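You operate a simulated robot arm through the tools that you are given. There is no shell and no other tool.

You are at the controls of a simulated robot arm. One attempt, no reset.

Task
Fetch the folded purple jumper and set it on the folding top. Then take the purple yoghurt pot and put it on the top of the sideboard. Then put the washing-up liquid bottle on the worktop by the green wall. Then put the white cloth on the worktop by the fridge. Then fetch the grey rag and set it on the sink end of the table. Then take the boiled egg and leave it on the top of the larder unit. Then fetch the blue bowl and set it on the drainer. Then put the orange biscuit packet on the middle of the side counter. Then open the pan drawer, take the white vest and leave it in the inside of the pan drawer, then shut the drawer. Then take the oil pump and put it on the worktop by the microwave. Then pull the vegetable drawer open. Keep to this order. Set down upright: purple yoghurt pot, washing-up liquid bottle, boiled egg, oil pump.

It is judged by the outcome, as a careful person would: the job done as asked, and still so three seconds after it is handed in. It fails if anything else is knocked over, pushed out of place, dropped, spilled or broken. Flat cloth is picked up by pressing the open fingertips on it (5 to 10 N) and closing them slowly along it; thin cloth reads only 2 to 8 mm in the jaws.

Robot
A 7-joint arm with a two-finger parallel gripper on a trunk, on a base that moves. Base frame: it is fixed to the floor where the robot stands at the start and does not move with it; the origin is under the middle of the robot, x ahead of it, y to its left, z up; the surface under the hand at the start is at about z = 880. Readings come in mm, degrees, newtons and seconds.
With the tool pointing down near the work surface it reaches from about 300 to 720 mm from the robot's upright axis, wherever it stands. Its first joint turns from -166.0 to 166.0 degrees. Places, roughly: blue bowl (13x13x7 cm) [500, 2300, 900]; boiled egg (5x5x6 cm) [600, 2100, 500]; drainer [-900, 5900, 900]; folded purple jumper (18x13x7 cm) [500, 100, 900]; folding top [500, -1100, 900]; grey rag (9x8x6 cm) [600, 2000, 900]; inside of the pan drawer [-2100, 4300, 700]; middle of the side counter [-2000, 1200, 900]; oil pump [-500, 2750, 750]; orange biscuit packet [-250, 2750, 750]; pan drawer [-2000, 4300, 700]; purple yoghurt pot [500, 250, 1000]; sink end of the table [-200, 4000, 800]; top of the larder unit [500, 200, 900]; top of the sideboard [600, 1800, 800]; vegetable drawer [500, -300, 600]; washing-up liquid bottle [-2250, 1250, 1000]; white cloth (11x9x6 cm) [-1900, 1500, 900]; white vest [-250, 3000, 750]; worktop by the fridge (25x57 cm) [-1980, 4340, 920]; worktop by the green wall (36x26 cm) [-40, 5740, 920]; worktop by the microwave (25x38 cm) [-1980, 5420, 920]. Payload 1.57 kg.
The tool frame sits at the grasp point between the pads (the TCP): z along the fingers, y along the line on which they close. The tips reach 30 mm beyond it. Largest opening 80 mm; finger width 17, thickness 12; the body of the gripper, 40 by 82 mm, starts 80 mm behind the TCP.
Orientation is that of the tool frame in the base frame, as a unit quaternion [w, x, y, z]. With the fingers straight down and closing along the base's y, the tool's x points along the base's -x, its y along +y and its z along -z.

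Tools
- The arm moves only by the tool play_rows. Its argument "moves" is a list of rows, each a list of 7 numbers: the shift along the tool's x, y, z in mm, then the turn, a rotation vector about the tool's x, y, z in degrees, then the gripper command, from -1 (shut) to 1 (fully open), values between in proportion. In form: [[dx, dy, dz, wx, wy, wz, gripper], ...]. A call has 1 to 20 rows; each row is the pose to reach, as a shift and turn from the pose commanded when the call began, along the tool's axes at that moment. Each row takes 0.2 s and may step no farther than 50 mm and 8.6 degrees from the row before; otherwise, or with a gripper value out of range, the whole call is refused. A pose out of reach is approached as far as the arm can. The call stops where the force on the tool passes 40 N (or 10 N more than at its start, if that is more) or the arm is blocked; 0.2 s more then pass. Each finger travels about 72 mm/s and halts on what it meets, pressing with about 22 N; the grip force reading is that of the motor and also rises with nothing between the fingers. The clock runs only during rows and for 0.2 s after the last one: add rows that repeat a pose to give the fingers time. It gives the time, the measured TCP pose, the force on the tool (base axes), the opening and the grip force at its end, in the units of the frame above (readings bear some noise), with the torque about the TCP (base axes, N m) and any sound that the robot's microphone picked up.
- Cameras (640 x 400 px; columns grow to the right, rows downward): "scene" is now at [2.1, 143.5, 1488.8]; the picture's right is [0.13, -0.99, 0.00], its down [-0.81, -0.11, -0.58] and it looks along [0.58, 0.08, -0.81] (base axes); focal length 214 px, centre (320, 200). "wrist" rides on the gripper at [72, -7, -122] in the tool frame; the picture's right is [0.09, 1.00, 0.00], its down [-0.84, 0.08, -0.54] and it looks along [-0.54, 0.05, 0.84] (tool axes); focal length 238 px, centre (320, 200). There is no depth. A picture from a camera that has moved, and an enlarged one, comes with that camera's place and axes in the base frame and with its lens. The place of the scene camera against the robot may be out by one fixed shift of up to 25 mm in any direction.
- camera(camera): a new picture of that camera. It takes no simulated time.
- move_column(by): slides the trunk up (or, below 0, down) by that many mm; the arm and the scene camera ride with it, the base frame stays. It gives what a move gives, with no picture.
- drive_base(legs): drives the robot by 1 to 6 legs, each [ahead, left, turn to the left] in mm, mm and degrees, along the robot's own axes; the way and the turn of a leg run together, so that a leg with both is an arc; at most 1500 mm and 180 degrees a leg. The arm and the cameras ride along, it lands a little off, and it stops where it bumps. It gives what a move gives.
- aim_head(pan, tilt): turns the head with the scene camera to pan (to the left, within 86 degrees either way) and tilt (down, from -29 to 69), counted from straight ahead of the robot. It gives what a move gives.
- close_up(camera, box): a new picture of the part [left, top, right, bottom] of that camera's present view, enlarged. It takes no simulated time.
- close_job(): hands the job in; it is judged then, once.

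Places have to be worked out from the pictures, the camera data and where the tool is seen. Open the gripper and draw the arm clear of the work before you hand the job in, unless the task says otherwise.

The tools are called as a command line: name --pt "numbers of a row" for each row, then --argument value for the rest, lists and objects as JSON in quotes. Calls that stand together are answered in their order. play_rows: Moves the arm, as the interface text tells. Its arguments: {"type":"object","properties":{"moves":{"type":"array","items":{"type":"array","items":{"type":"number"}}}},"required":["moves"]} The other tools are called the same way: move_column (by) moves the trunk up or down; drive_base (legs) drives the base; aim_head (pan, tilt) turns the head that bears the scene camera; camera (camera) takes a picture; close_up (camera, box) takes an enlarged picture of a part of a camera's view; close_job () hands the job in.

At the start:

```text
t: 0.0
eef_pos: [391.1, 112.1, 1174.2]
ee_rot: [0.001, 0.0, 1.0, -0.001]
wrist_force: [0.1, -0.7, -0.5]
torque: [0.03, 0.01, -0.01]
grip_width: 79.9
gripper_force: 0.0
trunk travel left (down, up): [-300.0, 180.0]
robot x, y, heading: [1.9, 1.2, -0.0]
head pan, tilt (commanded): [7.7, 54.4]
```

scene: 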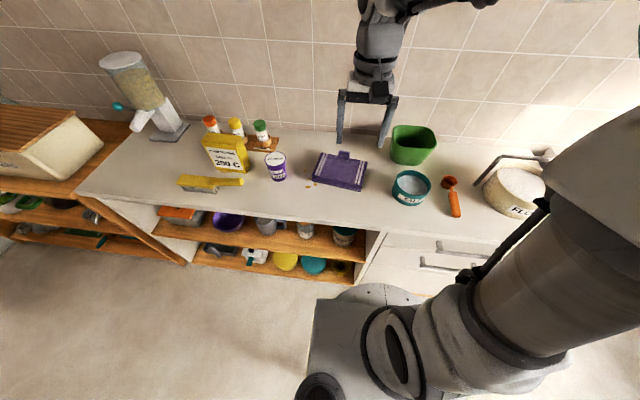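
wrist: 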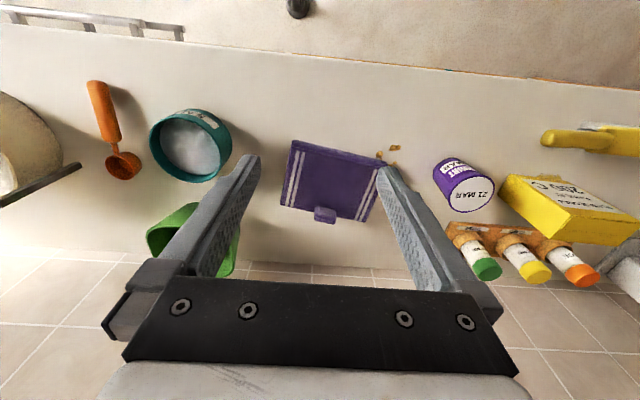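

I start by looking closely at the jumper and its surroundings from both cameras.

close_up --camera "wrist" --box '[240, 110, 440, 235]'

close_up --camera "scene" --box '[160, 90, 480, 290]'

```text
3.20 times, centred on (340, 172) of wrist
camera zoom: at [319.0, 105.9, 1295.3], right [-0.09, 1.0, 0.0], down [0.84, 0.08, 0.54], along [0.54, 0.05, -0.84], focal length 763 px, centre (256, 288)
```

zoom: 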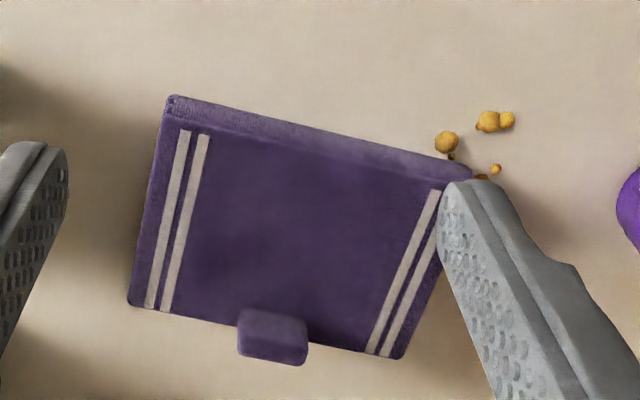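

```text
2.00 times, centred on (320, 190) of scene
camera zoom: at [2.1, 143.5, 1488.8], right [0.13, -0.99, 0.0], down [-0.81, -0.11, -0.58], along [0.58, 0.08, -0.81], focal length 429 px, centre (320, 220)
```

zoom: 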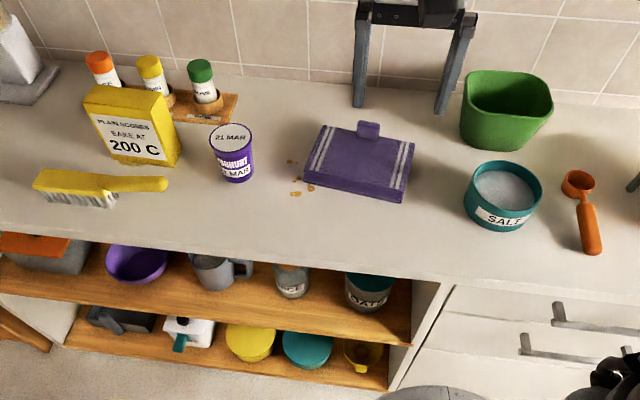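

The jumper is a block with a raised tab at its far edge, around (580, 139). I move the hand over it, turning about 8° to line up, and look again more closely.

play_rows --pt "-31 4.5 19 0 0 1.4 1" --pt "-62 9 38 0 0 2.8 1" --pt "-93 13.5 57 0 0 4.2 1" --pt "-124 18 76 0 0 5.6 1" --pt "-155 22.5 95 0 0 7 1" --pt "-186 27 114 0 0 8.2 1" --pt "-186 27 114 0 0 8.2 1"

camera --camera "wrist"

camera --camera "scene"

```text
t: 1.6
eef_pos: [574.9, 138.8, 1058.0]
ee_rot: [0.0, 0.071, 0.997, 0.0]
wrist_force: [-0.5, -0.2, 0.5]
torque: [0.01, 0.01, 0.02]
grip_width: 80.1
gripper_force: 0.0
trunk travel left (down, up): [-300.0, 180.0]
robot x, y, heading: [-0.7, -4.3, -0.2]
head pan, tilt (commanded): [7.7, 54.4]
```

```text
taken
camera wrist: at [502.7, 142.8, 1178.3], right [0.05, 1.0, 0.0], down [0.84, -0.04, 0.54], along [0.54, -0.03, -0.84], focal length 238 px, centre (320, 200)
```

wrist: 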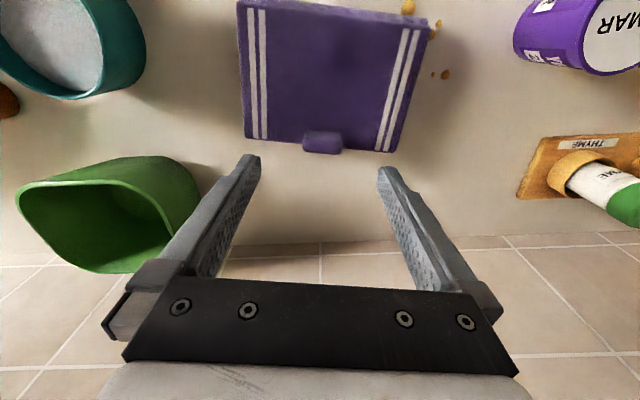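

```text
taken
camera scene: at [2.3, 143.6, 1488.8], right [0.13, -0.99, 0.0], down [-0.81, -0.11, -0.58], along [0.58, 0.08, -0.81], focal length 214 px, centre (320, 200)
```

scene: 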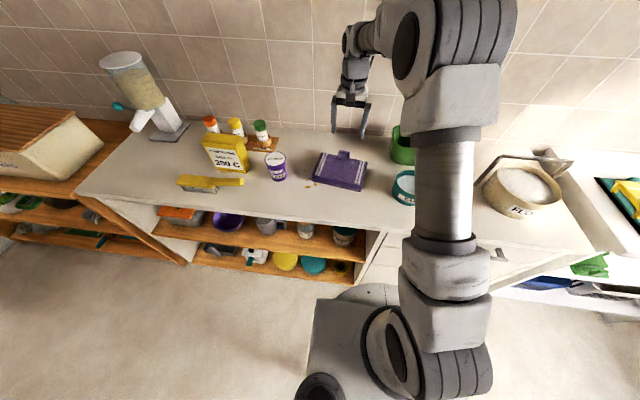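

The tab sits at the far edge around (587, 140). I enlarge both views to judge its height and thickness.

close_up --camera "wrist" --box '[230, 60, 440, 191]'

close_up --camera "scene" --box '[290, 130, 390, 192]'

```text
3.05 times, centred on (335, 126) of wrist
camera zoom: at [502.7, 142.8, 1178.3], right [0.05, 1.0, 0.0], down [0.84, -0.04, 0.54], along [0.54, -0.03, -0.84], focal length 726 px, centre (274, 427)
```

zoom: 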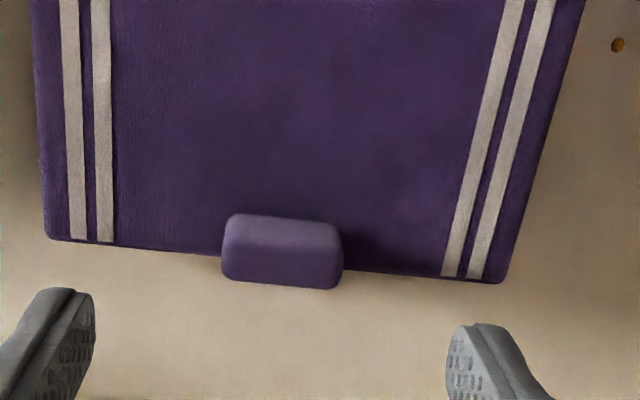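

```text
6.40 times, centred on (340, 161) of scene
camera zoom: at [2.3, 143.6, 1488.8], right [0.13, -0.99, 0.0], down [-0.81, -0.11, -0.58], along [0.58, 0.08, -0.81], focal length 1373 px, centre (192, 450)
```

zoom: 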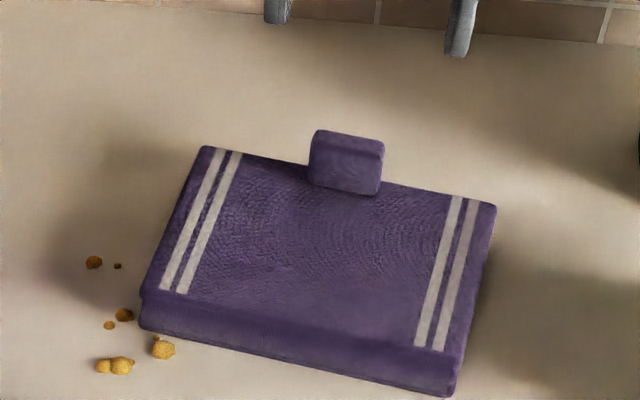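

The tab is a block about 40 mm wide, 16 mm thick, z ≈ 915–950, centred near (587, 140). I turn the hand by 90° to close across its thickness (stiffer against tilting) and come over it.

play_rows --pt "-3 1 10 0 0 -8 1" --pt "-6 1.5 20 0 0 -16 1" --pt "-9 2 30 0 0 -24 1" --pt "-11.7 2.7 40 0 0 -32 1" --pt "-11.7 2.7 40 0 0 -40 1" --pt "-11.7 2.7 40 0 0 -48 1" --pt "-11.7 2.7 40 0 0 -56 1" --pt "-11.7 2.7 40 0 0 -64 1" --pt "-11.7 2.7 40 0 0 -72 1" --pt "-11.7 2.7 40 0 0 -80 1" --pt "-11.7 2.7 40 0 0 -88 1" --pt "-11.7 2.7 40 0 0 -90 1" --pt "-11.7 2.7 40 0 0 -90 1"

camera --camera "wrist"

camera --camera "scene"

```text
t: 4.4
eef_pos: [588.5, 141.3, 1020.2]
ee_rot: [0.0, -0.656, 0.755, 0.001]
wrist_force: [-0.1, -0.5, -0.5]
torque: [0.02, -0.03, 0.01]
grip_width: 80.0
gripper_force: 0.0
trunk travel left (down, up): [-300.0, 180.0]
robot x, y, heading: [1.1, -3.2, 0.2]
head pan, tilt (commanded): [7.7, 54.4]
```

```text
taken
camera wrist: at [584.6, 68.5, 1141.4], right [-1.0, 0.05, 0.0], down [0.04, 0.84, 0.54], along [0.03, 0.54, -0.84], focal length 238 px, centre (320, 200)
```

wrist: 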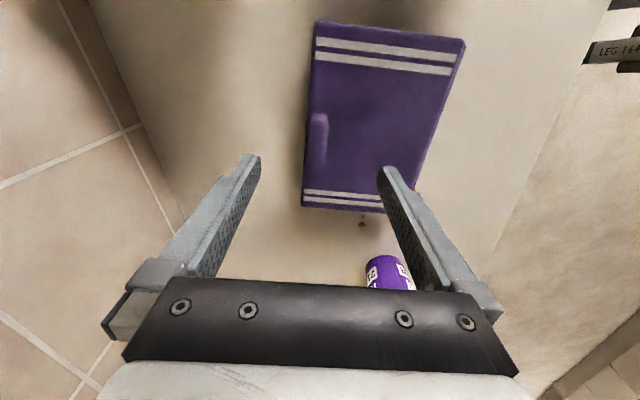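

```text
taken
camera scene: at [2.1, 143.5, 1488.8], right [0.13, -0.99, 0.0], down [-0.81, -0.11, -0.58], along [0.58, 0.08, -0.81], focal length 214 px, centre (320, 200)
```

scene: 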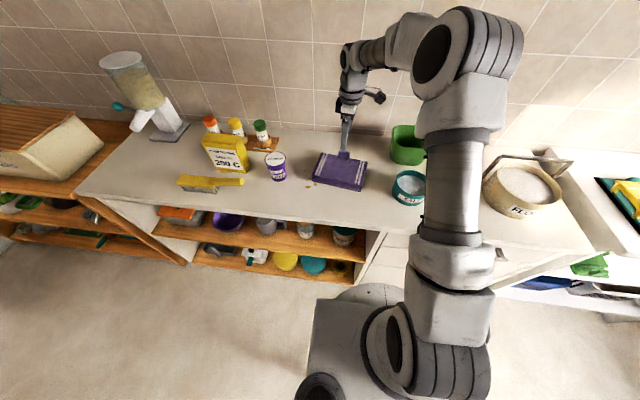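

The tab shows near (590, 134). One enlarged view to refine before descending.

close_up --camera "wrist" --box '[240, 90, 400, 190]'

```text
4.00 times, centred on (320, 140) of wrist
camera zoom: at [584.6, 68.5, 1141.4], right [-1.0, 0.05, 0.0], down [0.04, 0.84, 0.54], along [0.03, 0.54, -0.84], focal length 953 px, centre (320, 440)
```

zoom: 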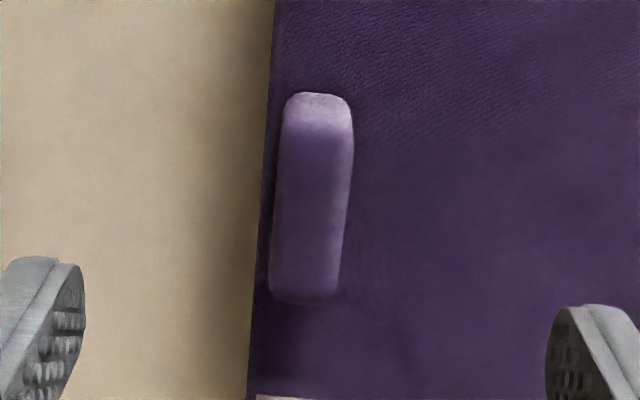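

Tab centre ≈ (590, 137), top ≈ 950. I descend so the tips stop just above the jumper body and close.

play_rows --pt "4 -2.4 20 0 0 0 1" --pt "4 -2.4 40 0 0 0 1" --pt "4 -2.4 55 0 0 0 1" --pt "4 -2.4 66 0 0 0 1" --pt "4 -2.4 72 0 0 0 1" --pt "4 -2.4 72 0 0 0 1"

camera --camera "wrist"

close_up --camera "scene" --box '[290, 110, 410, 200]'

```text
t: 5.8
eef_pos: [591.8, 137.5, 949.4]
ee_rot: [0.0, -0.655, 0.756, 0.0]
wrist_force: [-0.4, -0.1, -0.2]
torque: [-0.02, -0.02, -0.02]
grip_width: 80.0
gripper_force: 0.1
trunk travel left (down, up): [-300.0, 180.0]
robot x, y, heading: [1.6, 4.2, -0.3]
head pan, tilt (commanded): [7.7, 54.4]
```

```text
taken
camera wrist: at [586.9, 64.2, 1069.8], right [-1.0, 0.05, 0.0], down [0.04, 0.84, 0.54], along [0.03, 0.54, -0.84], focal length 238 px, centre (320, 200)
```

wrist: 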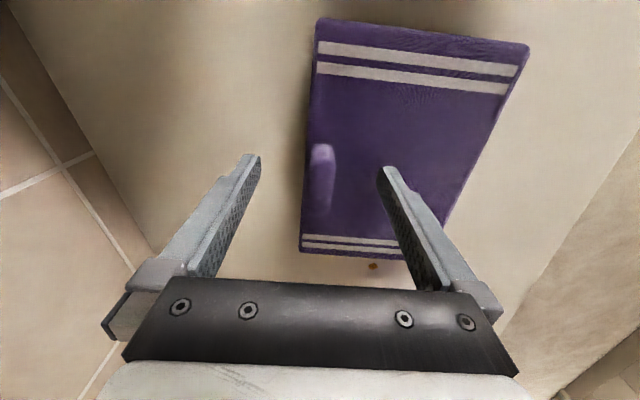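

```text
4.44 times, centred on (350, 155) of scene
camera zoom: at [2.2, 143.5, 1488.8], right [0.13, -0.99, 0.0], down [-0.81, -0.11, -0.58], along [0.58, 0.08, -0.81], focal length 953 px, centre (187, 400)
```

zoom: 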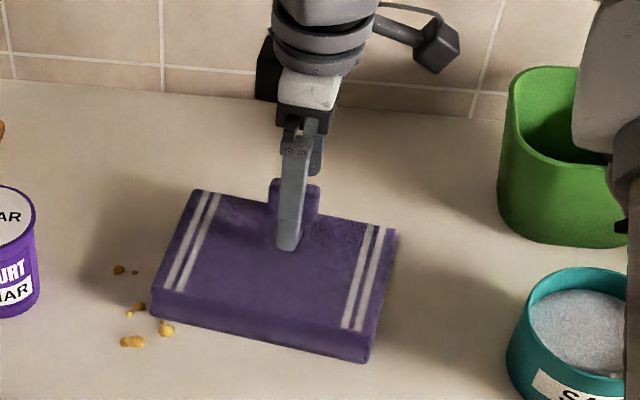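

No contact yet and the fingers straddle the tab. I go a few mm lower and close.

play_rows --pt "3 1.5 3 0 0 0 1" --pt "3 1.5 4 0 0 0 0.3" --pt "3 1.5 4 0 0 0 -0.3" --pt "3 1.5 4 0 0 0 -0.7" --pt "3 1.5 4 0 0 0 -1" --pt "3 1.5 4 0 0 0 -1" --pt "3 1.5 4 0 0 0 -1"

camera --camera "wrist"

```text
t: 7.4
eef_pos: [588.6, 134.1, 944.2]
ee_rot: [0.0, -0.655, 0.756, 0.0]
wrist_force: [0.2, -0.4, 0.6]
torque: [0.0, -0.04, -0.15]
grip_width: 15.8
gripper_force: 22.4
trunk travel left (down, up): [-300.0, 180.0]
robot x, y, heading: [-0.9, 2.1, -0.1]
head pan, tilt (commanded): [7.7, 54.4]
```

```text
taken
camera wrist: at [584.9, 60.9, 1065.6], right [-1.0, 0.05, 0.0], down [0.04, 0.84, 0.54], along [0.03, 0.54, -0.84], focal length 238 px, centre (320, 200)
```

wrist: 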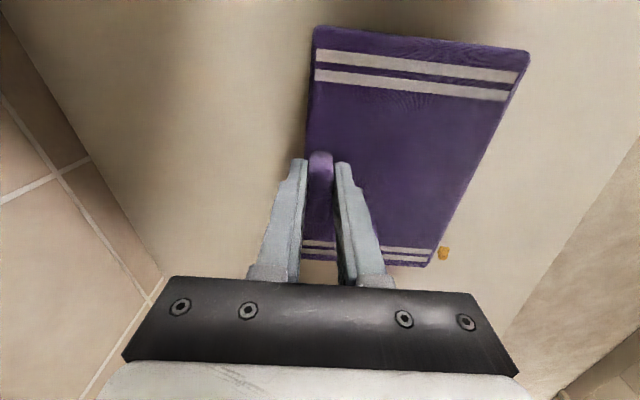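

Gripped at 15.8 mm. I lift slowly and check the jumper hangs steady.

play_rows --pt "0 0 -8 0 0 0 -1" --pt "0 0 -20 0 0 0 -1" --pt "0 0 -35 0 0 0 -1" --pt "0 0 -55 0 0 0 -1" --pt "0 0 -80 0 0 0 -1" --pt "0 0 -110 0 0 0 -1" --pt "0 0 -140 0 0 0 -1" --pt "0 0 -140 0 0 0 -1"

camera --camera "wrist"

camera --camera "scene"

```text
t: 9.2
eef_pos: [587.2, 135.7, 1083.0]
ee_rot: [0.0, -0.655, 0.755, 0.001]
wrist_force: [0.4, 0.1, -2.8]
torque: [-0.02, -0.13, 0.01]
grip_width: 15.7
gripper_force: 22.2
trunk travel left (down, up): [-300.0, 180.0]
robot x, y, heading: [-1.1, 0.5, 0.0]
head pan, tilt (commanded): [7.7, 54.4]
```

```text
taken
camera wrist: at [584.2, 63.3, 1205.0], right [-1.0, 0.05, 0.0], down [0.04, 0.84, 0.54], along [0.03, 0.54, -0.84], focal length 238 px, centre (320, 200)
```

wrist: 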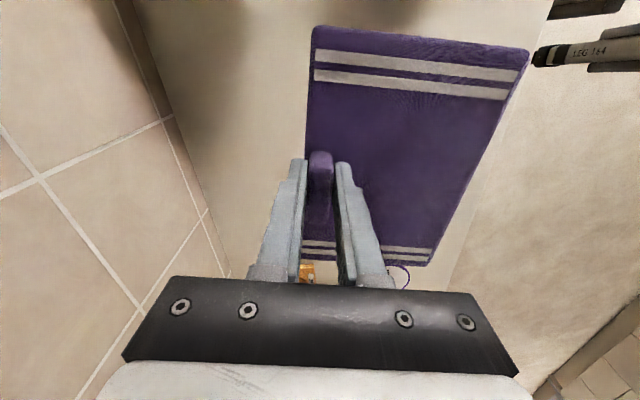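

```text
taken
camera scene: at [2.2, 143.6, 1488.8], right [0.13, -0.99, 0.0], down [-0.81, -0.11, -0.58], along [0.58, 0.08, -0.81], focal length 214 px, centre (320, 200)
```

scene: 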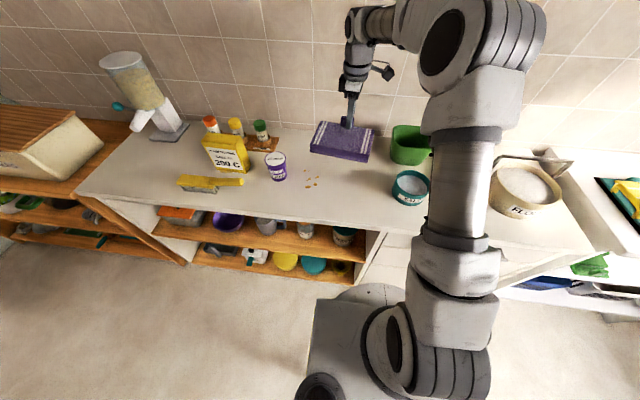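

The jumper is held firmly (2.8 N, no tilt). Now I look to the right for the folding top and the way there.

aim_head --pan -55 --tilt 35

camera --camera "scene"

aim_head --pan -86 --tilt 25

camera --camera "scene"

```text
t: 10.5
eef_pos: [587.7, 136.8, 1083.7]
ee_rot: [0.0, -0.654, 0.756, 0.0]
wrist_force: [-0.5, -0.7, -2.1]
torque: [-0.04, -0.14, -0.01]
grip_width: 15.8
gripper_force: 21.6
trunk travel left (down, up): [-300.0, 180.0]
robot x, y, heading: [-2.3, 2.6, -0.1]
head pan, tilt (commanded): [-55.0, 35.0]
```

```text
taken
camera scene: at [-19.2, 61.8, 1516.3], right [-0.82, -0.57, 0.0], down [-0.33, 0.47, -0.82], along [0.47, -0.67, -0.57], focal length 214 px, centre (320, 200)
```

scene: 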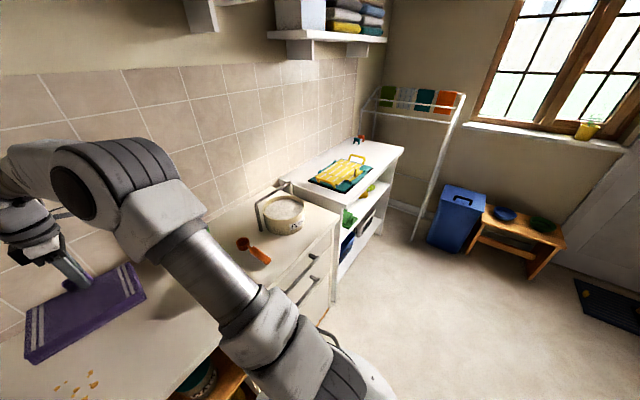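

```text
t: 11.5
eef_pos: [588.1, 136.8, 1082.8]
ee_rot: [0.001, -0.655, 0.756, -0.001]
wrist_force: [-0.4, 0.0, -3.7]
torque: [-0.02, -0.13, 0.0]
grip_width: 15.8
gripper_force: 22.4
trunk travel left (down, up): [-300.0, 180.0]
robot x, y, heading: [3.6, -0.4, 0.2]
head pan, tilt (commanded): [-85.9, 25.0]
```

```text
taken
camera scene: at [-63.1, 42.0, 1532.1], right [-1.0, -0.07, 0.0], down [-0.03, 0.42, -0.91], along [0.06, -0.9, -0.42], focal length 214 px, centre (320, 200)
```

scene: 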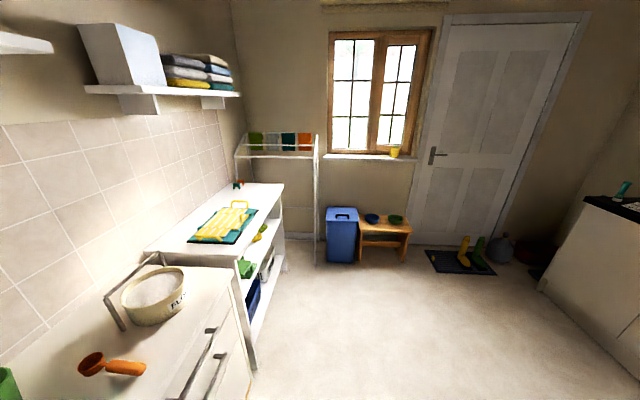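

The folding top is the white unit beyond the drawers. I zoom in to see free space on it.

close_up --camera "scene" --box '[130, 160, 330, 285]'

```text
3.20 times, centred on (230, 222) of scene
camera zoom: at [-63.1, 42.0, 1532.1], right [-1.0, -0.07, 0.0], down [-0.03, 0.42, -0.91], along [0.06, -0.9, -0.42], focal length 686 px, centre (608, 128)
```

zoom: 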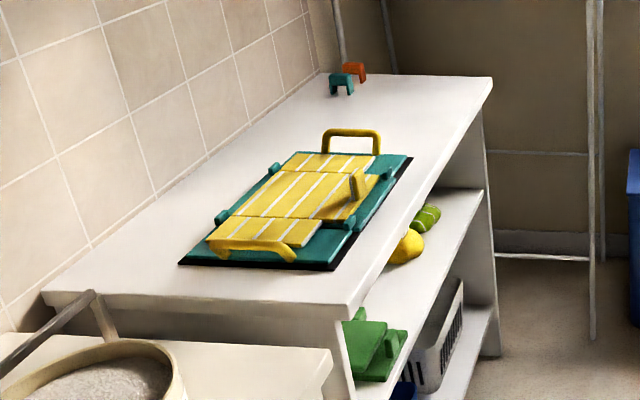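

The folding board with the yellow shirt occupies the middle (y ≈ -750 to -1150); the far end of the top (y ≈ -1220 to -1550) is free. I raise the trunk, back off a little and drive right.

move_column --by 100

drive_base --legs '[[-120, 0, 0], [0, -1150, 0]]'

aim_head --pan -20 --tilt 50

camera --camera "scene"

camera --camera "wrist"

```text
t: 12.8
eef_pos: [589.5, 136.1, 1182.9]
ee_rot: [0.001, -0.655, 0.756, 0.0]
wrist_force: [-0.3, 0.2, -2.8]
torque: [-0.04, -0.14, -0.02]
grip_width: 15.7
gripper_force: 21.3
trunk travel left (down, up): [-400.0, 80.0]
robot x, y, heading: [2.5, 3.2, -0.1]
head pan, tilt (commanded): [-85.9, 25.0]
```

```text
t: 22.8
eef_pos: [478.4, -1001.0, 1183.0]
ee_rot: [0.002, -0.664, 0.748, 0.001]
wrist_force: [0.5, 0.7, -1.7]
torque: [-0.01, -0.11, 0.03]
grip_width: 15.3
gripper_force: 22.3
trunk travel left (down, up): [-400.0, 80.0]
robot x, y, heading: [-109.5, -1154.9, 1.6]
head pan, tilt (commanded): [-85.9, 25.0]
```

```text
t: 24.1
eef_pos: [478.4, -1002.2, 1183.5]
ee_rot: [0.0, -0.664, 0.748, 0.0]
wrist_force: [0.4, -0.1, -3.1]
torque: [-0.07, -0.13, 0.0]
grip_width: 15.8
gripper_force: 22.1
trunk travel left (down, up): [-400.0, 80.0]
robot x, y, heading: [-104.0, -1150.2, 1.5]
head pan, tilt (commanded): [-20.0, 50.0]
```

```text
taken
camera scene: at [-106.6, -1045.9, 1594.6], right [-0.32, -0.95, 0.0], down [-0.73, 0.24, -0.64], along [0.61, -0.2, -0.77], focal length 214 px, centre (320, 200)
```

scene: 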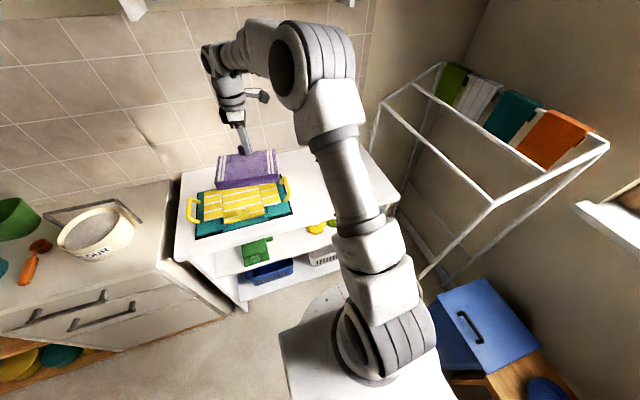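

```text
taken
camera wrist: at [476.2, -1074.9, 1304.8], right [-1.0, 0.03, 0.0], down [0.02, 0.84, 0.54], along [0.01, 0.54, -0.84], focal length 238 px, centre (320, 200)
```

wrist: 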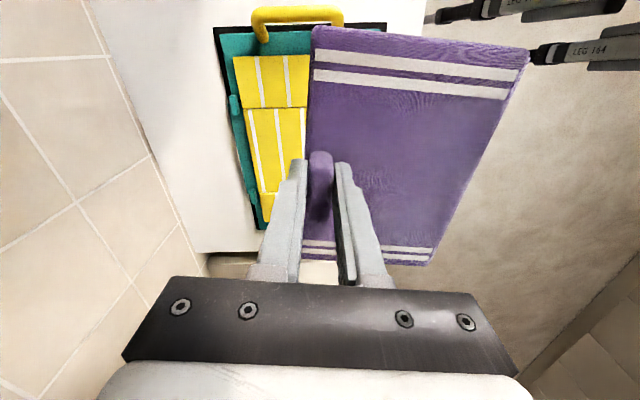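

The far end of the top is clear and the clothes rack is to the right. I drive to about (0, -1210), straighten the heading, then sweep the arm to the right at height.

drive_base --legs '[[100, -58, -1.5]]'

```text
t: 25.4
eef_pos: [585.4, -1073.0, 1184.6]
ee_rot: [-0.001, -0.655, 0.756, 0.001]
wrist_force: [0.3, -0.8, -2.9]
torque: [-0.03, -0.08, -0.01]
grip_width: 15.8
gripper_force: 22.0
trunk travel left (down, up): [-400.0, 80.0]
robot x, y, heading: [-1.8, -1212.8, -0.2]
head pan, tilt (commanded): [-20.0, 50.0]
```

Now I sweep the arm about 257 mm to the right at this height.

play_rows --pt "36.5 -3.8 0 0 0 0 -1" --pt "73 -7.6 0 0 0 0 -1" --pt "109.6 -11.4 0 0 0 0 -1" --pt "146.2 -15.2 0 0 0 0 -1" --pt "182.7 -19 0 0 0 0 -1" --pt "219.3 -22.8 0 0 0 0 -1" --pt "255.8 -26.6 0 0 0 0 -1" --pt "255.8 -26.6 0 0 0 0 -1"

camera --camera "scene"

camera --camera "wrist"

```text
t: 27.2
eef_pos: [571.8, -1331.1, 1184.1]
ee_rot: [0.0, -0.655, 0.756, -0.001]
wrist_force: [0.0, -0.1, -2.1]
torque: [-0.06, -0.14, -0.03]
grip_width: 15.8
gripper_force: 22.1
trunk travel left (down, up): [-400.0, 80.0]
robot x, y, heading: [-4.5, -1210.3, 0.0]
head pan, tilt (commanded): [-20.0, 50.0]
```

```text
taken
camera scene: at [-0.8, -1101.9, 1594.6], right [-0.34, -0.94, 0.0], down [-0.72, 0.26, -0.64], along [0.6, -0.22, -0.77], focal length 214 px, centre (320, 200)
```

scene: 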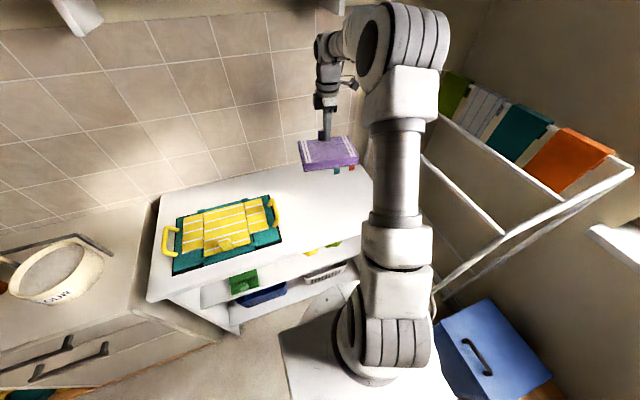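

```text
taken
camera wrist: at [568.2, -1404.3, 1305.7], right [-1.0, 0.05, 0.0], down [0.04, 0.84, 0.54], along [0.03, 0.54, -0.84], focal length 238 px, centre (320, 200)
```

wrist: 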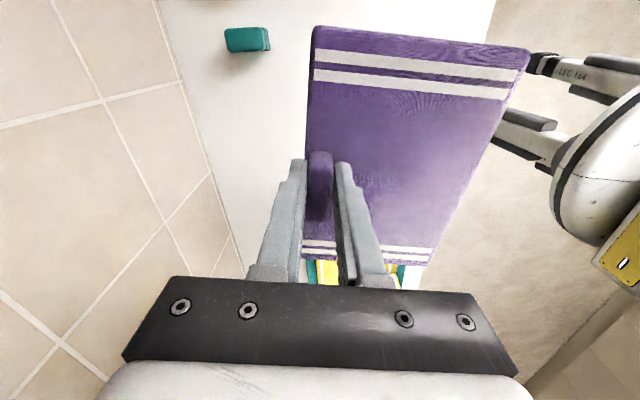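

The spot under the jumper is clear: teal peg at x ≈ 673, board end at y ≈ -1150. I lower to just above the surface.

play_rows --pt "0 0 35 0 0 0 -1" --pt "0 0 70 0 0 0 -1" --pt "0 0 105 0 0 0 -1" --pt "0 0 140 0 0 0 -1" --pt "0 0 170 0 0 0 -1" --pt "0 0 190 0 0 0 -1" --pt "0 0 190 0 0 0 -1"

camera --camera "scene"

camera --camera "wrist"

```text
t: 28.9
eef_pos: [576.2, -1327.9, 993.5]
ee_rot: [-0.001, -0.655, 0.756, 0.0]
wrist_force: [-0.1, 0.8, -2.1]
torque: [-0.03, -0.13, -0.02]
grip_width: 15.9
gripper_force: 21.8
trunk travel left (down, up): [-400.0, 80.0]
robot x, y, heading: [-0.4, -1208.1, 0.0]
head pan, tilt (commanded): [-20.0, 50.0]
```

```text
taken
camera scene: at [-0.8, -1101.8, 1594.6], right [-0.34, -0.94, 0.0], down [-0.72, 0.26, -0.64], along [0.6, -0.22, -0.77], focal length 214 px, centre (320, 200)
```

scene: 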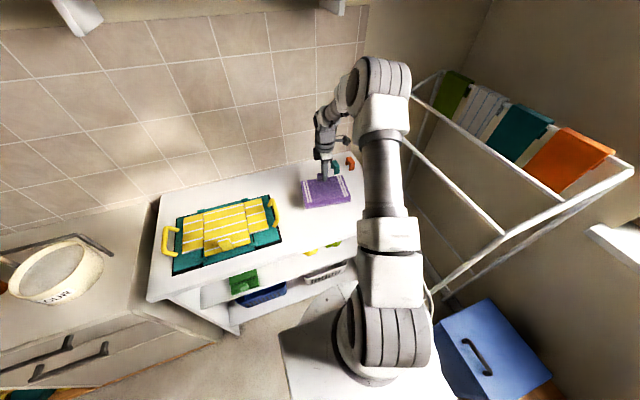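

```text
taken
camera wrist: at [571.1, -1400.1, 1114.8], right [-1.0, 0.05, 0.0], down [0.04, 0.84, 0.54], along [0.03, 0.54, -0.84], focal length 238 px, centre (320, 200)
```

wrist: 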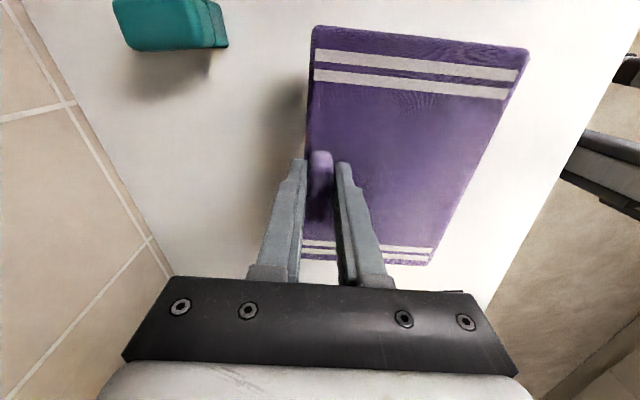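

Shadow shows a small gap still. I lower in small steps watching the force.

play_rows --pt "0 0 6 0 0 0 -1" --pt "0 0 12 0 0 0 -1" --pt "0 0 18 0 0 0 -1" --pt "0 0 22 0 0 0 -1" --pt "0 0 22 0 0 0 -1"

```text
t: 30.1
eef_pos: [575.0, -1329.4, 971.6]
ee_rot: [-0.001, -0.655, 0.756, -0.001]
wrist_force: [0.4, -0.1, -2.0]
torque: [-0.03, -0.13, 0.03]
grip_width: 15.7
gripper_force: 21.5
trunk travel left (down, up): [-400.0, 80.0]
robot x, y, heading: [-5.0, -1207.7, -0.1]
head pan, tilt (commanded): [-20.0, 50.0]
```

play_rows --pt "0 0 3 0 0 0 -1" --pt "0 0 6 0 0 0 -1" --pt "0 0 9 0 0 0 -1" --pt "0 0 12 0 0 0 -1" --pt "0 0 12 0 0 0 -1"

camera --camera "wrist"

```text
t: 31.2
eef_pos: [575.1, -1330.3, 963.5]
ee_rot: [0.003, -0.655, 0.756, -0.002]
wrist_force: [1.3, 3.8, 30.9]
torque: [0.28, 0.69, 0.02]
grip_width: 15.4
gripper_force: 21.8
trunk travel left (down, up): [-400.0, 80.0]
robot x, y, heading: [-5.3, -1208.9, -0.1]
head pan, tilt (commanded): [-20.0, 50.0]
```

```text
taken
camera wrist: at [569.6, -1402.5, 1084.9], right [-1.0, 0.05, -0.01], down [0.04, 0.84, 0.54], along [0.03, 0.54, -0.84], focal length 238 px, centre (320, 200)
```

wrist: 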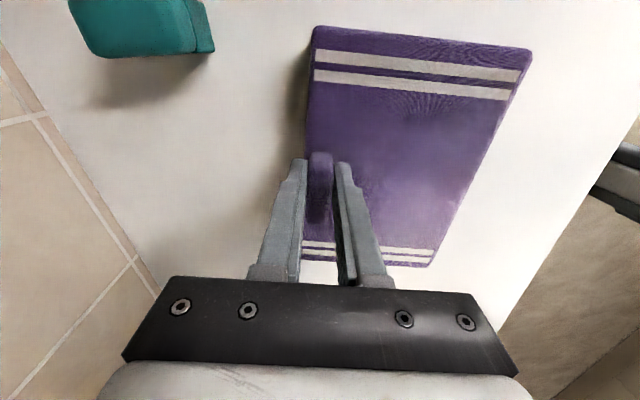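

Contact: the jumper rests on the top (z ≈ 900). I relieve the pressure and open the gripper, then rise.

play_rows --pt "0 0 -3.5 0 0 0 -1" --pt "0 0 -3.5 0 0 0 -0.6" --pt "0 0 -3.5 0 0 0 -0.2" --pt "0 0 -3.5 0 0 0 0.1" --pt "0 0 -3.5 0 0 0 0.1" --pt "0 0 -15 0 0 0 0.1" --pt "0 0 -40 0 0 0 0.1" --pt "0 0 -75 0 0 0 0.1" --pt "0 0 -115 0 0 0 0.3" --pt "0 0 -155 0 0 0 0.6" --pt "0 0 -195 0 0 0 1" --pt "0 0 -195 0 0 0 1"

camera --camera "scene"

camera --camera "wrist"

```text
t: 33.9
eef_pos: [575.4, -1330.5, 1155.9]
ee_rot: [0.0, -0.655, 0.756, 0.001]
wrist_force: [-0.4, 0.8, 0.2]
torque: [-0.04, -0.01, 0.02]
grip_width: 80.2
gripper_force: 0.1
trunk travel left (down, up): [-400.0, 80.0]
robot x, y, heading: [-1.6, -1210.1, -0.3]
head pan, tilt (commanded): [-20.0, 50.0]
```

```text
taken
camera scene: at [-1.1, -1101.7, 1594.6], right [-0.34, -0.94, 0.0], down [-0.72, 0.26, -0.64], along [0.6, -0.22, -0.77], focal length 214 px, centre (320, 200)
```

scene: 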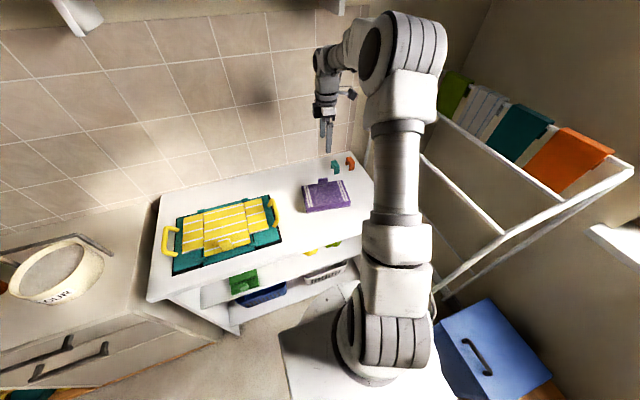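

```text
taken
camera wrist: at [572.2, -1402.6, 1276.7], right [-1.0, 0.05, 0.0], down [0.04, 0.84, 0.54], along [0.03, 0.54, -0.84], focal length 238 px, centre (320, 200)
```

wrist: 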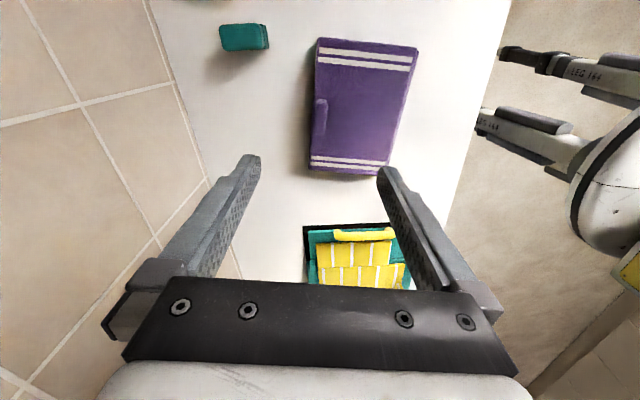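

The jumper sits flat on the folding top. Next the yoghurt pot, which I judge to be at about (499, 385). I back off and drive left.

drive_base --legs '[[-120, 0, 0.2], [0, 1480, 0]]'

aim_head --pan 15 --tilt 45

camera --camera "scene"

```text
t: 46.4
eef_pos: [460.8, 178.8, 1154.4]
ee_rot: [-0.001, -0.65, 0.76, -0.001]
wrist_force: [0.8, 0.0, -0.4]
torque: [-0.03, -0.01, 0.0]
grip_width: 79.9
gripper_force: 0.2
trunk travel left (down, up): [-400.0, 80.0]
robot x, y, heading: [-118.2, 306.0, -0.6]
head pan, tilt (commanded): [-20.0, 50.0]
```

```text
t: 47.4
eef_pos: [459.1, 178.0, 1155.0]
ee_rot: [0.0, -0.65, 0.76, 0.0]
wrist_force: [-0.5, -0.1, 1.0]
torque: [0.02, 0.03, -0.04]
grip_width: 80.1
gripper_force: 0.1
trunk travel left (down, up): [-400.0, 80.0]
robot x, y, heading: [-119.5, 308.0, -0.5]
head pan, tilt (commanded): [15.0, 45.0]
```

```text
taken
camera scene: at [-108.2, 461.2, 1601.5], right [0.25, -0.97, 0.0], down [-0.69, -0.17, -0.71], along [0.69, 0.17, -0.71], focal length 214 px, centre (320, 200)
```

scene: 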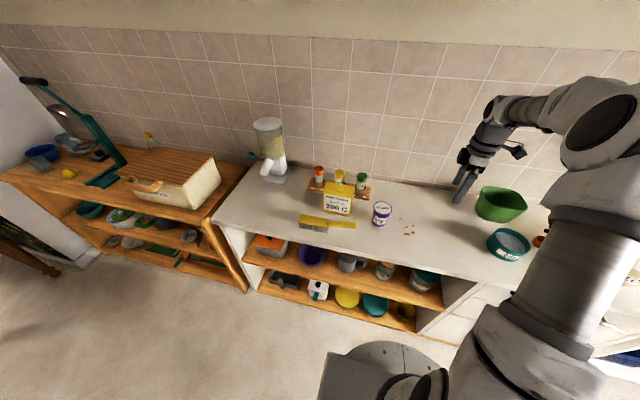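

The pot stands right of the scones box. I zoom in on it and the sideboard to plan both grasp and placement.

close_up --camera "scene" --box '[280, 150, 460, 262]'

close_up --camera "scene" --box '[0, 80, 300, 268]'

```text
3.56 times, centred on (370, 206) of scene
camera zoom: at [-108.2, 461.2, 1601.5], right [0.25, -0.97, 0.0], down [-0.69, -0.17, -0.71], along [0.69, 0.17, -0.71], focal length 763 px, centre (142, 179)
```

zoom: 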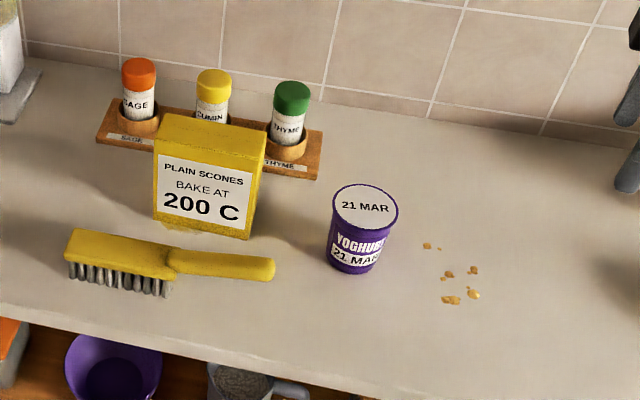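

```text
2.13 times, centred on (150, 174) of scene
camera zoom: at [-108.2, 461.2, 1601.5], right [0.25, -0.97, 0.0], down [-0.69, -0.17, -0.71], along [0.69, 0.17, -0.71], focal length 456 px, centre (682, 255)
```

zoom: 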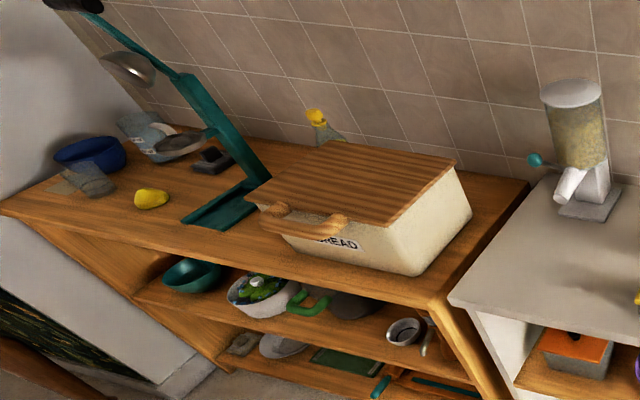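

The pot's lid seems about 75 mm wide. I drive forward again and bring the hand above the pot for an exact look from the wrist camera.

drive_base --legs '[[115, 0, 0.5]]'

```text
t: 48.8
eef_pos: [576.3, 183.7, 1155.5]
ee_rot: [0.0, -0.653, 0.757, 0.0]
wrist_force: [-0.5, -0.2, 0.1]
torque: [0.01, 0.0, -0.02]
grip_width: 79.9
gripper_force: 0.0
trunk travel left (down, up): [-400.0, 80.0]
robot x, y, heading: [-2.2, 304.2, -0.4]
head pan, tilt (commanded): [15.0, 45.0]
```

play_rows --pt "-30 17.5 6 0 0 0 1" --pt "-60 35 12 0 0 0 1" --pt "-90 53 18 0 0 0 1" --pt "-119 70 24 0 0 0 1" --pt "-149 88 30 0 0 0 1" --pt "-177.5 105.2 35 0 0 0 1" --pt "-177.5 105.2 35 0 0 0 1"

camera --camera "wrist"

camera --camera "scene"

```text
t: 50.4
eef_pos: [498.1, 376.3, 1120.4]
ee_rot: [0.0, -0.654, 0.757, -0.001]
wrist_force: [-0.2, -0.3, -0.7]
torque: [0.01, 0.02, -0.01]
grip_width: 80.1
gripper_force: 0.1
trunk travel left (down, up): [-400.0, 80.0]
robot x, y, heading: [-5.1, 306.1, -0.3]
head pan, tilt (commanded): [15.0, 45.0]
```

```text
taken
camera wrist: at [493.5, 302.9, 1241.5], right [-1.0, 0.05, 0.0], down [0.05, 0.84, 0.54], along [0.03, 0.54, -0.84], focal length 238 px, centre (320, 200)
```

wrist: 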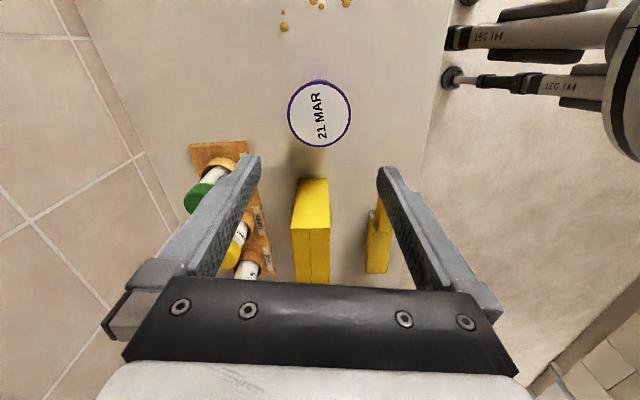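

```text
taken
camera scene: at [6.4, 460.5, 1601.5], right [0.26, -0.97, 0.0], down [-0.68, -0.18, -0.71], along [0.68, 0.18, -0.71], focal length 214 px, centre (320, 200)
```

scene: 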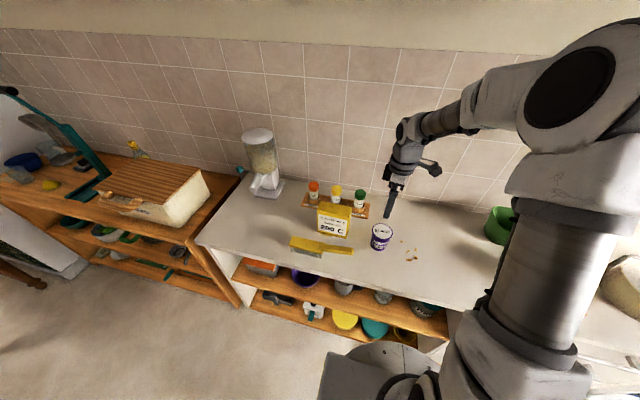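

Lid diameter ≈ 70 mm, centre ≈ (496.7, 364.5), top ≈ 967. I centre over it, descend to just above and re-check.

play_rows --pt "6 0 25 0 0 0 1" --pt "11.9 -0.4 50 0 0 0 1" --pt "11.9 -0.4 75 0 0 0 1" --pt "11.9 -0.4 95 0 0 0 1" --pt "11.9 -0.4 105 0 0 0 1" --pt "11.9 -0.4 105 0 0 0 1"

camera --camera "wrist"

```text
t: 51.8
eef_pos: [498.2, 363.5, 1012.7]
ee_rot: [0.0, -0.654, 0.757, 0.0]
wrist_force: [-0.5, 1.0, 0.0]
torque: [-0.01, -0.03, 0.02]
grip_width: 79.9
gripper_force: 0.1
trunk travel left (down, up): [-400.0, 80.0]
robot x, y, heading: [-3.7, 303.9, -0.2]
head pan, tilt (commanded): [15.0, 45.0]
```

```text
taken
camera wrist: at [493.6, 290.3, 1135.1], right [-1.0, 0.05, 0.0], down [0.05, 0.84, 0.54], along [0.03, 0.54, -0.84], focal length 238 px, centre (320, 200)
```

wrist: 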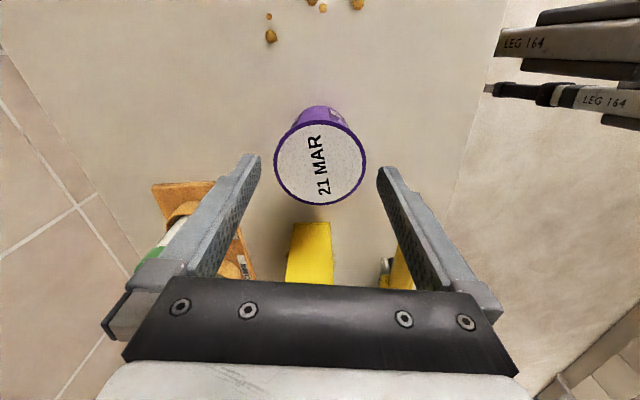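

The lid is centred between the fingers (centre ≈ (497.6, 365), top 966). I descend and close.

play_rows --pt "-1.5 0.5 20 0 0 0 1" --pt "-1.5 0.5 40 0 0 0 1" --pt "-1.5 0.5 58 0 0 0 1" --pt "-1.5 0.5 62 0 0 0 1" --pt "-1.5 0.5 62 0 0 0 0.8" --pt "-1.5 0.5 62 0 0 0 0.5" --pt "-1.5 0.5 62 0 0 0 0" --pt "-1.5 0.5 62 0 0 0 -1" --pt "-1.5 0.5 62 0 0 0 -1" --pt "-1.5 0.5 62 0 0 0 -1"

camera --camera "wrist"

close_up --camera "scene" --box '[320, 160, 460, 260]'

```text
t: 54.0
eef_pos: [496.5, 364.9, 953.0]
ee_rot: [0.0, -0.654, 0.757, 0.001]
wrist_force: [0.3, -0.3, 0.3]
torque: [-0.04, 0.0, 0.03]
grip_width: 66.8
gripper_force: 22.2
trunk travel left (down, up): [-400.0, 80.0]
robot x, y, heading: [-4.8, 303.4, 0.0]
head pan, tilt (commanded): [15.0, 45.0]
```

```text
taken
camera wrist: at [492.3, 291.8, 1074.2], right [-1.0, 0.05, 0.0], down [0.05, 0.84, 0.54], along [0.03, 0.54, -0.84], focal length 238 px, centre (320, 200)
```

wrist: 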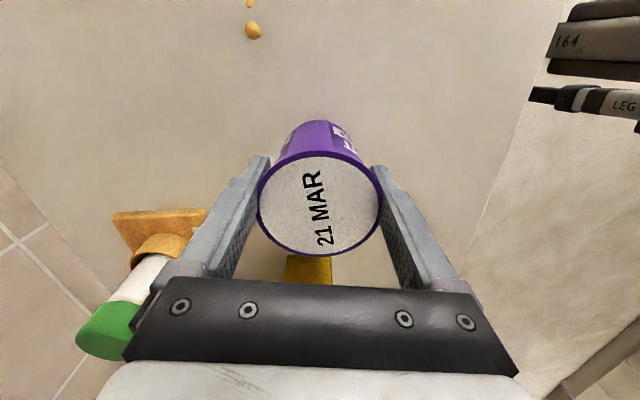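

```text
4.00 times, centred on (390, 210) of scene
camera zoom: at [6.5, 460.3, 1601.5], right [0.26, -0.97, 0.0], down [-0.68, -0.18, -0.71], along [0.68, 0.18, -0.71], focal length 858 px, centre (40, 160)
```

zoom: 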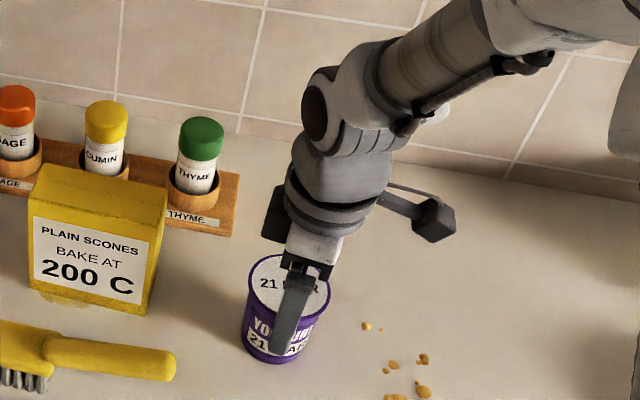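

Gripped at 66.8 mm. I lift the pot gently and then look left along the way to the sideboard.

play_rows --pt "0 0 -6 0 0 0 -1" --pt "0 0 -15 0 0 0 -1" --pt "0 0 -30 0 0 0 -1" --pt "0 0 -50 0 0 0 -1" --pt "0 0 -80 0 0 0 -1" --pt "0 0 -115 0 0 0 -1" --pt "0 0 -150 0 0 0 -1" --pt "0 0 -150 0 0 0 -1"

aim_head --pan 70 --tilt 25

camera --camera "scene"

camera --camera "wrist"

```text
t: 55.8
eef_pos: [496.3, 365.6, 1105.9]
ee_rot: [0.0, -0.654, 0.757, 0.0]
wrist_force: [0.4, 1.0, -1.3]
torque: [0.01, 0.01, -0.01]
grip_width: 66.7
gripper_force: 21.7
trunk travel left (down, up): [-400.0, 80.0]
robot x, y, heading: [-2.5, 305.9, -0.2]
head pan, tilt (commanded): [15.0, 45.0]
```

```text
t: 57.0
eef_pos: [496.2, 364.6, 1105.3]
ee_rot: [0.0, -0.653, 0.757, 0.0]
wrist_force: [-0.2, -0.7, -1.6]
torque: [-0.03, 0.01, -0.01]
grip_width: 66.6
gripper_force: 22.2
trunk travel left (down, up): [-400.0, 80.0]
robot x, y, heading: [-2.3, 305.9, -0.4]
head pan, tilt (commanded): [70.0, 25.0]
```

```text
taken
camera scene: at [-40.2, 526.0, 1632.1], right [0.94, -0.35, 0.0], down [-0.15, -0.4, -0.91], along [0.31, 0.85, -0.42], focal length 214 px, centre (320, 200)
```

scene: 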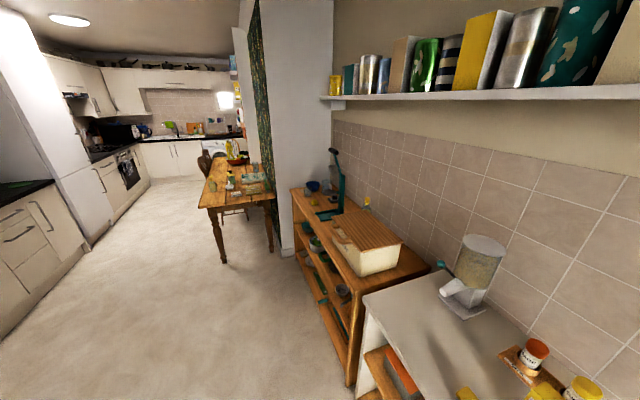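

```text
taken
camera wrist: at [492.0, 292.3, 1227.3], right [-1.0, 0.05, 0.0], down [0.05, 0.84, 0.54], along [0.03, 0.54, -0.84], focal length 238 px, centre (320, 200)
```

wrist: 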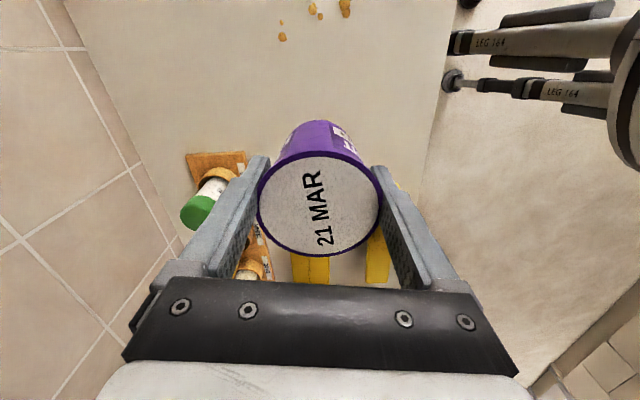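

The way along the room is open. I back off 350 mm so the hand clears the counters, then drive left toward the sideboard.

drive_base --legs '[[-350, 0, 0.3], [0, 1400, 0]]'

aim_head --pan 15 --tilt 40

camera --camera "scene"

```text
t: 70.0
eef_pos: [181.5, 1725.4, 1106.9]
ee_rot: [-0.001, -0.636, 0.771, 0.0]
wrist_force: [0.3, -1.0, -2.9]
torque: [0.0, 0.0, -0.01]
grip_width: 66.9
gripper_force: 22.7
trunk travel left (down, up): [-400.0, 80.0]
robot x, y, heading: [-322.7, 1688.8, -3.0]
head pan, tilt (commanded): [70.0, 25.0]
```

```text
t: 71.3
eef_pos: [181.9, 1725.8, 1106.6]
ee_rot: [0.0, -0.636, 0.771, 0.0]
wrist_force: [0.4, 0.1, -1.8]
torque: [0.01, -0.02, 0.01]
grip_width: 66.7
gripper_force: 21.7
trunk travel left (down, up): [-400.0, 80.0]
robot x, y, heading: [-319.2, 1687.8, -2.9]
head pan, tilt (commanded): [15.0, 40.0]
```

```text
taken
camera scene: at [-299.3, 1844.4, 1608.8], right [0.21, -0.98, 0.0], down [-0.63, -0.14, -0.77], along [0.75, 0.16, -0.64], focal length 214 px, centre (320, 200)
```

scene: 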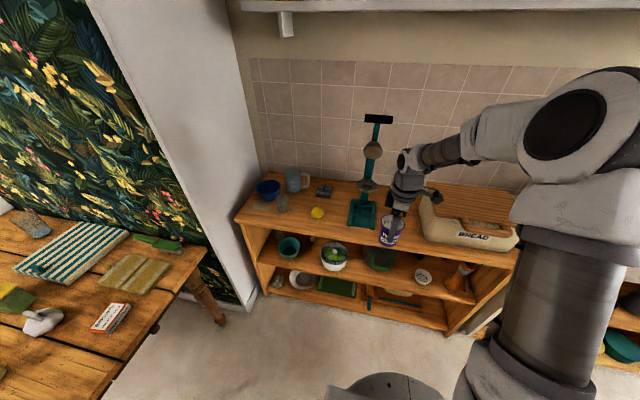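

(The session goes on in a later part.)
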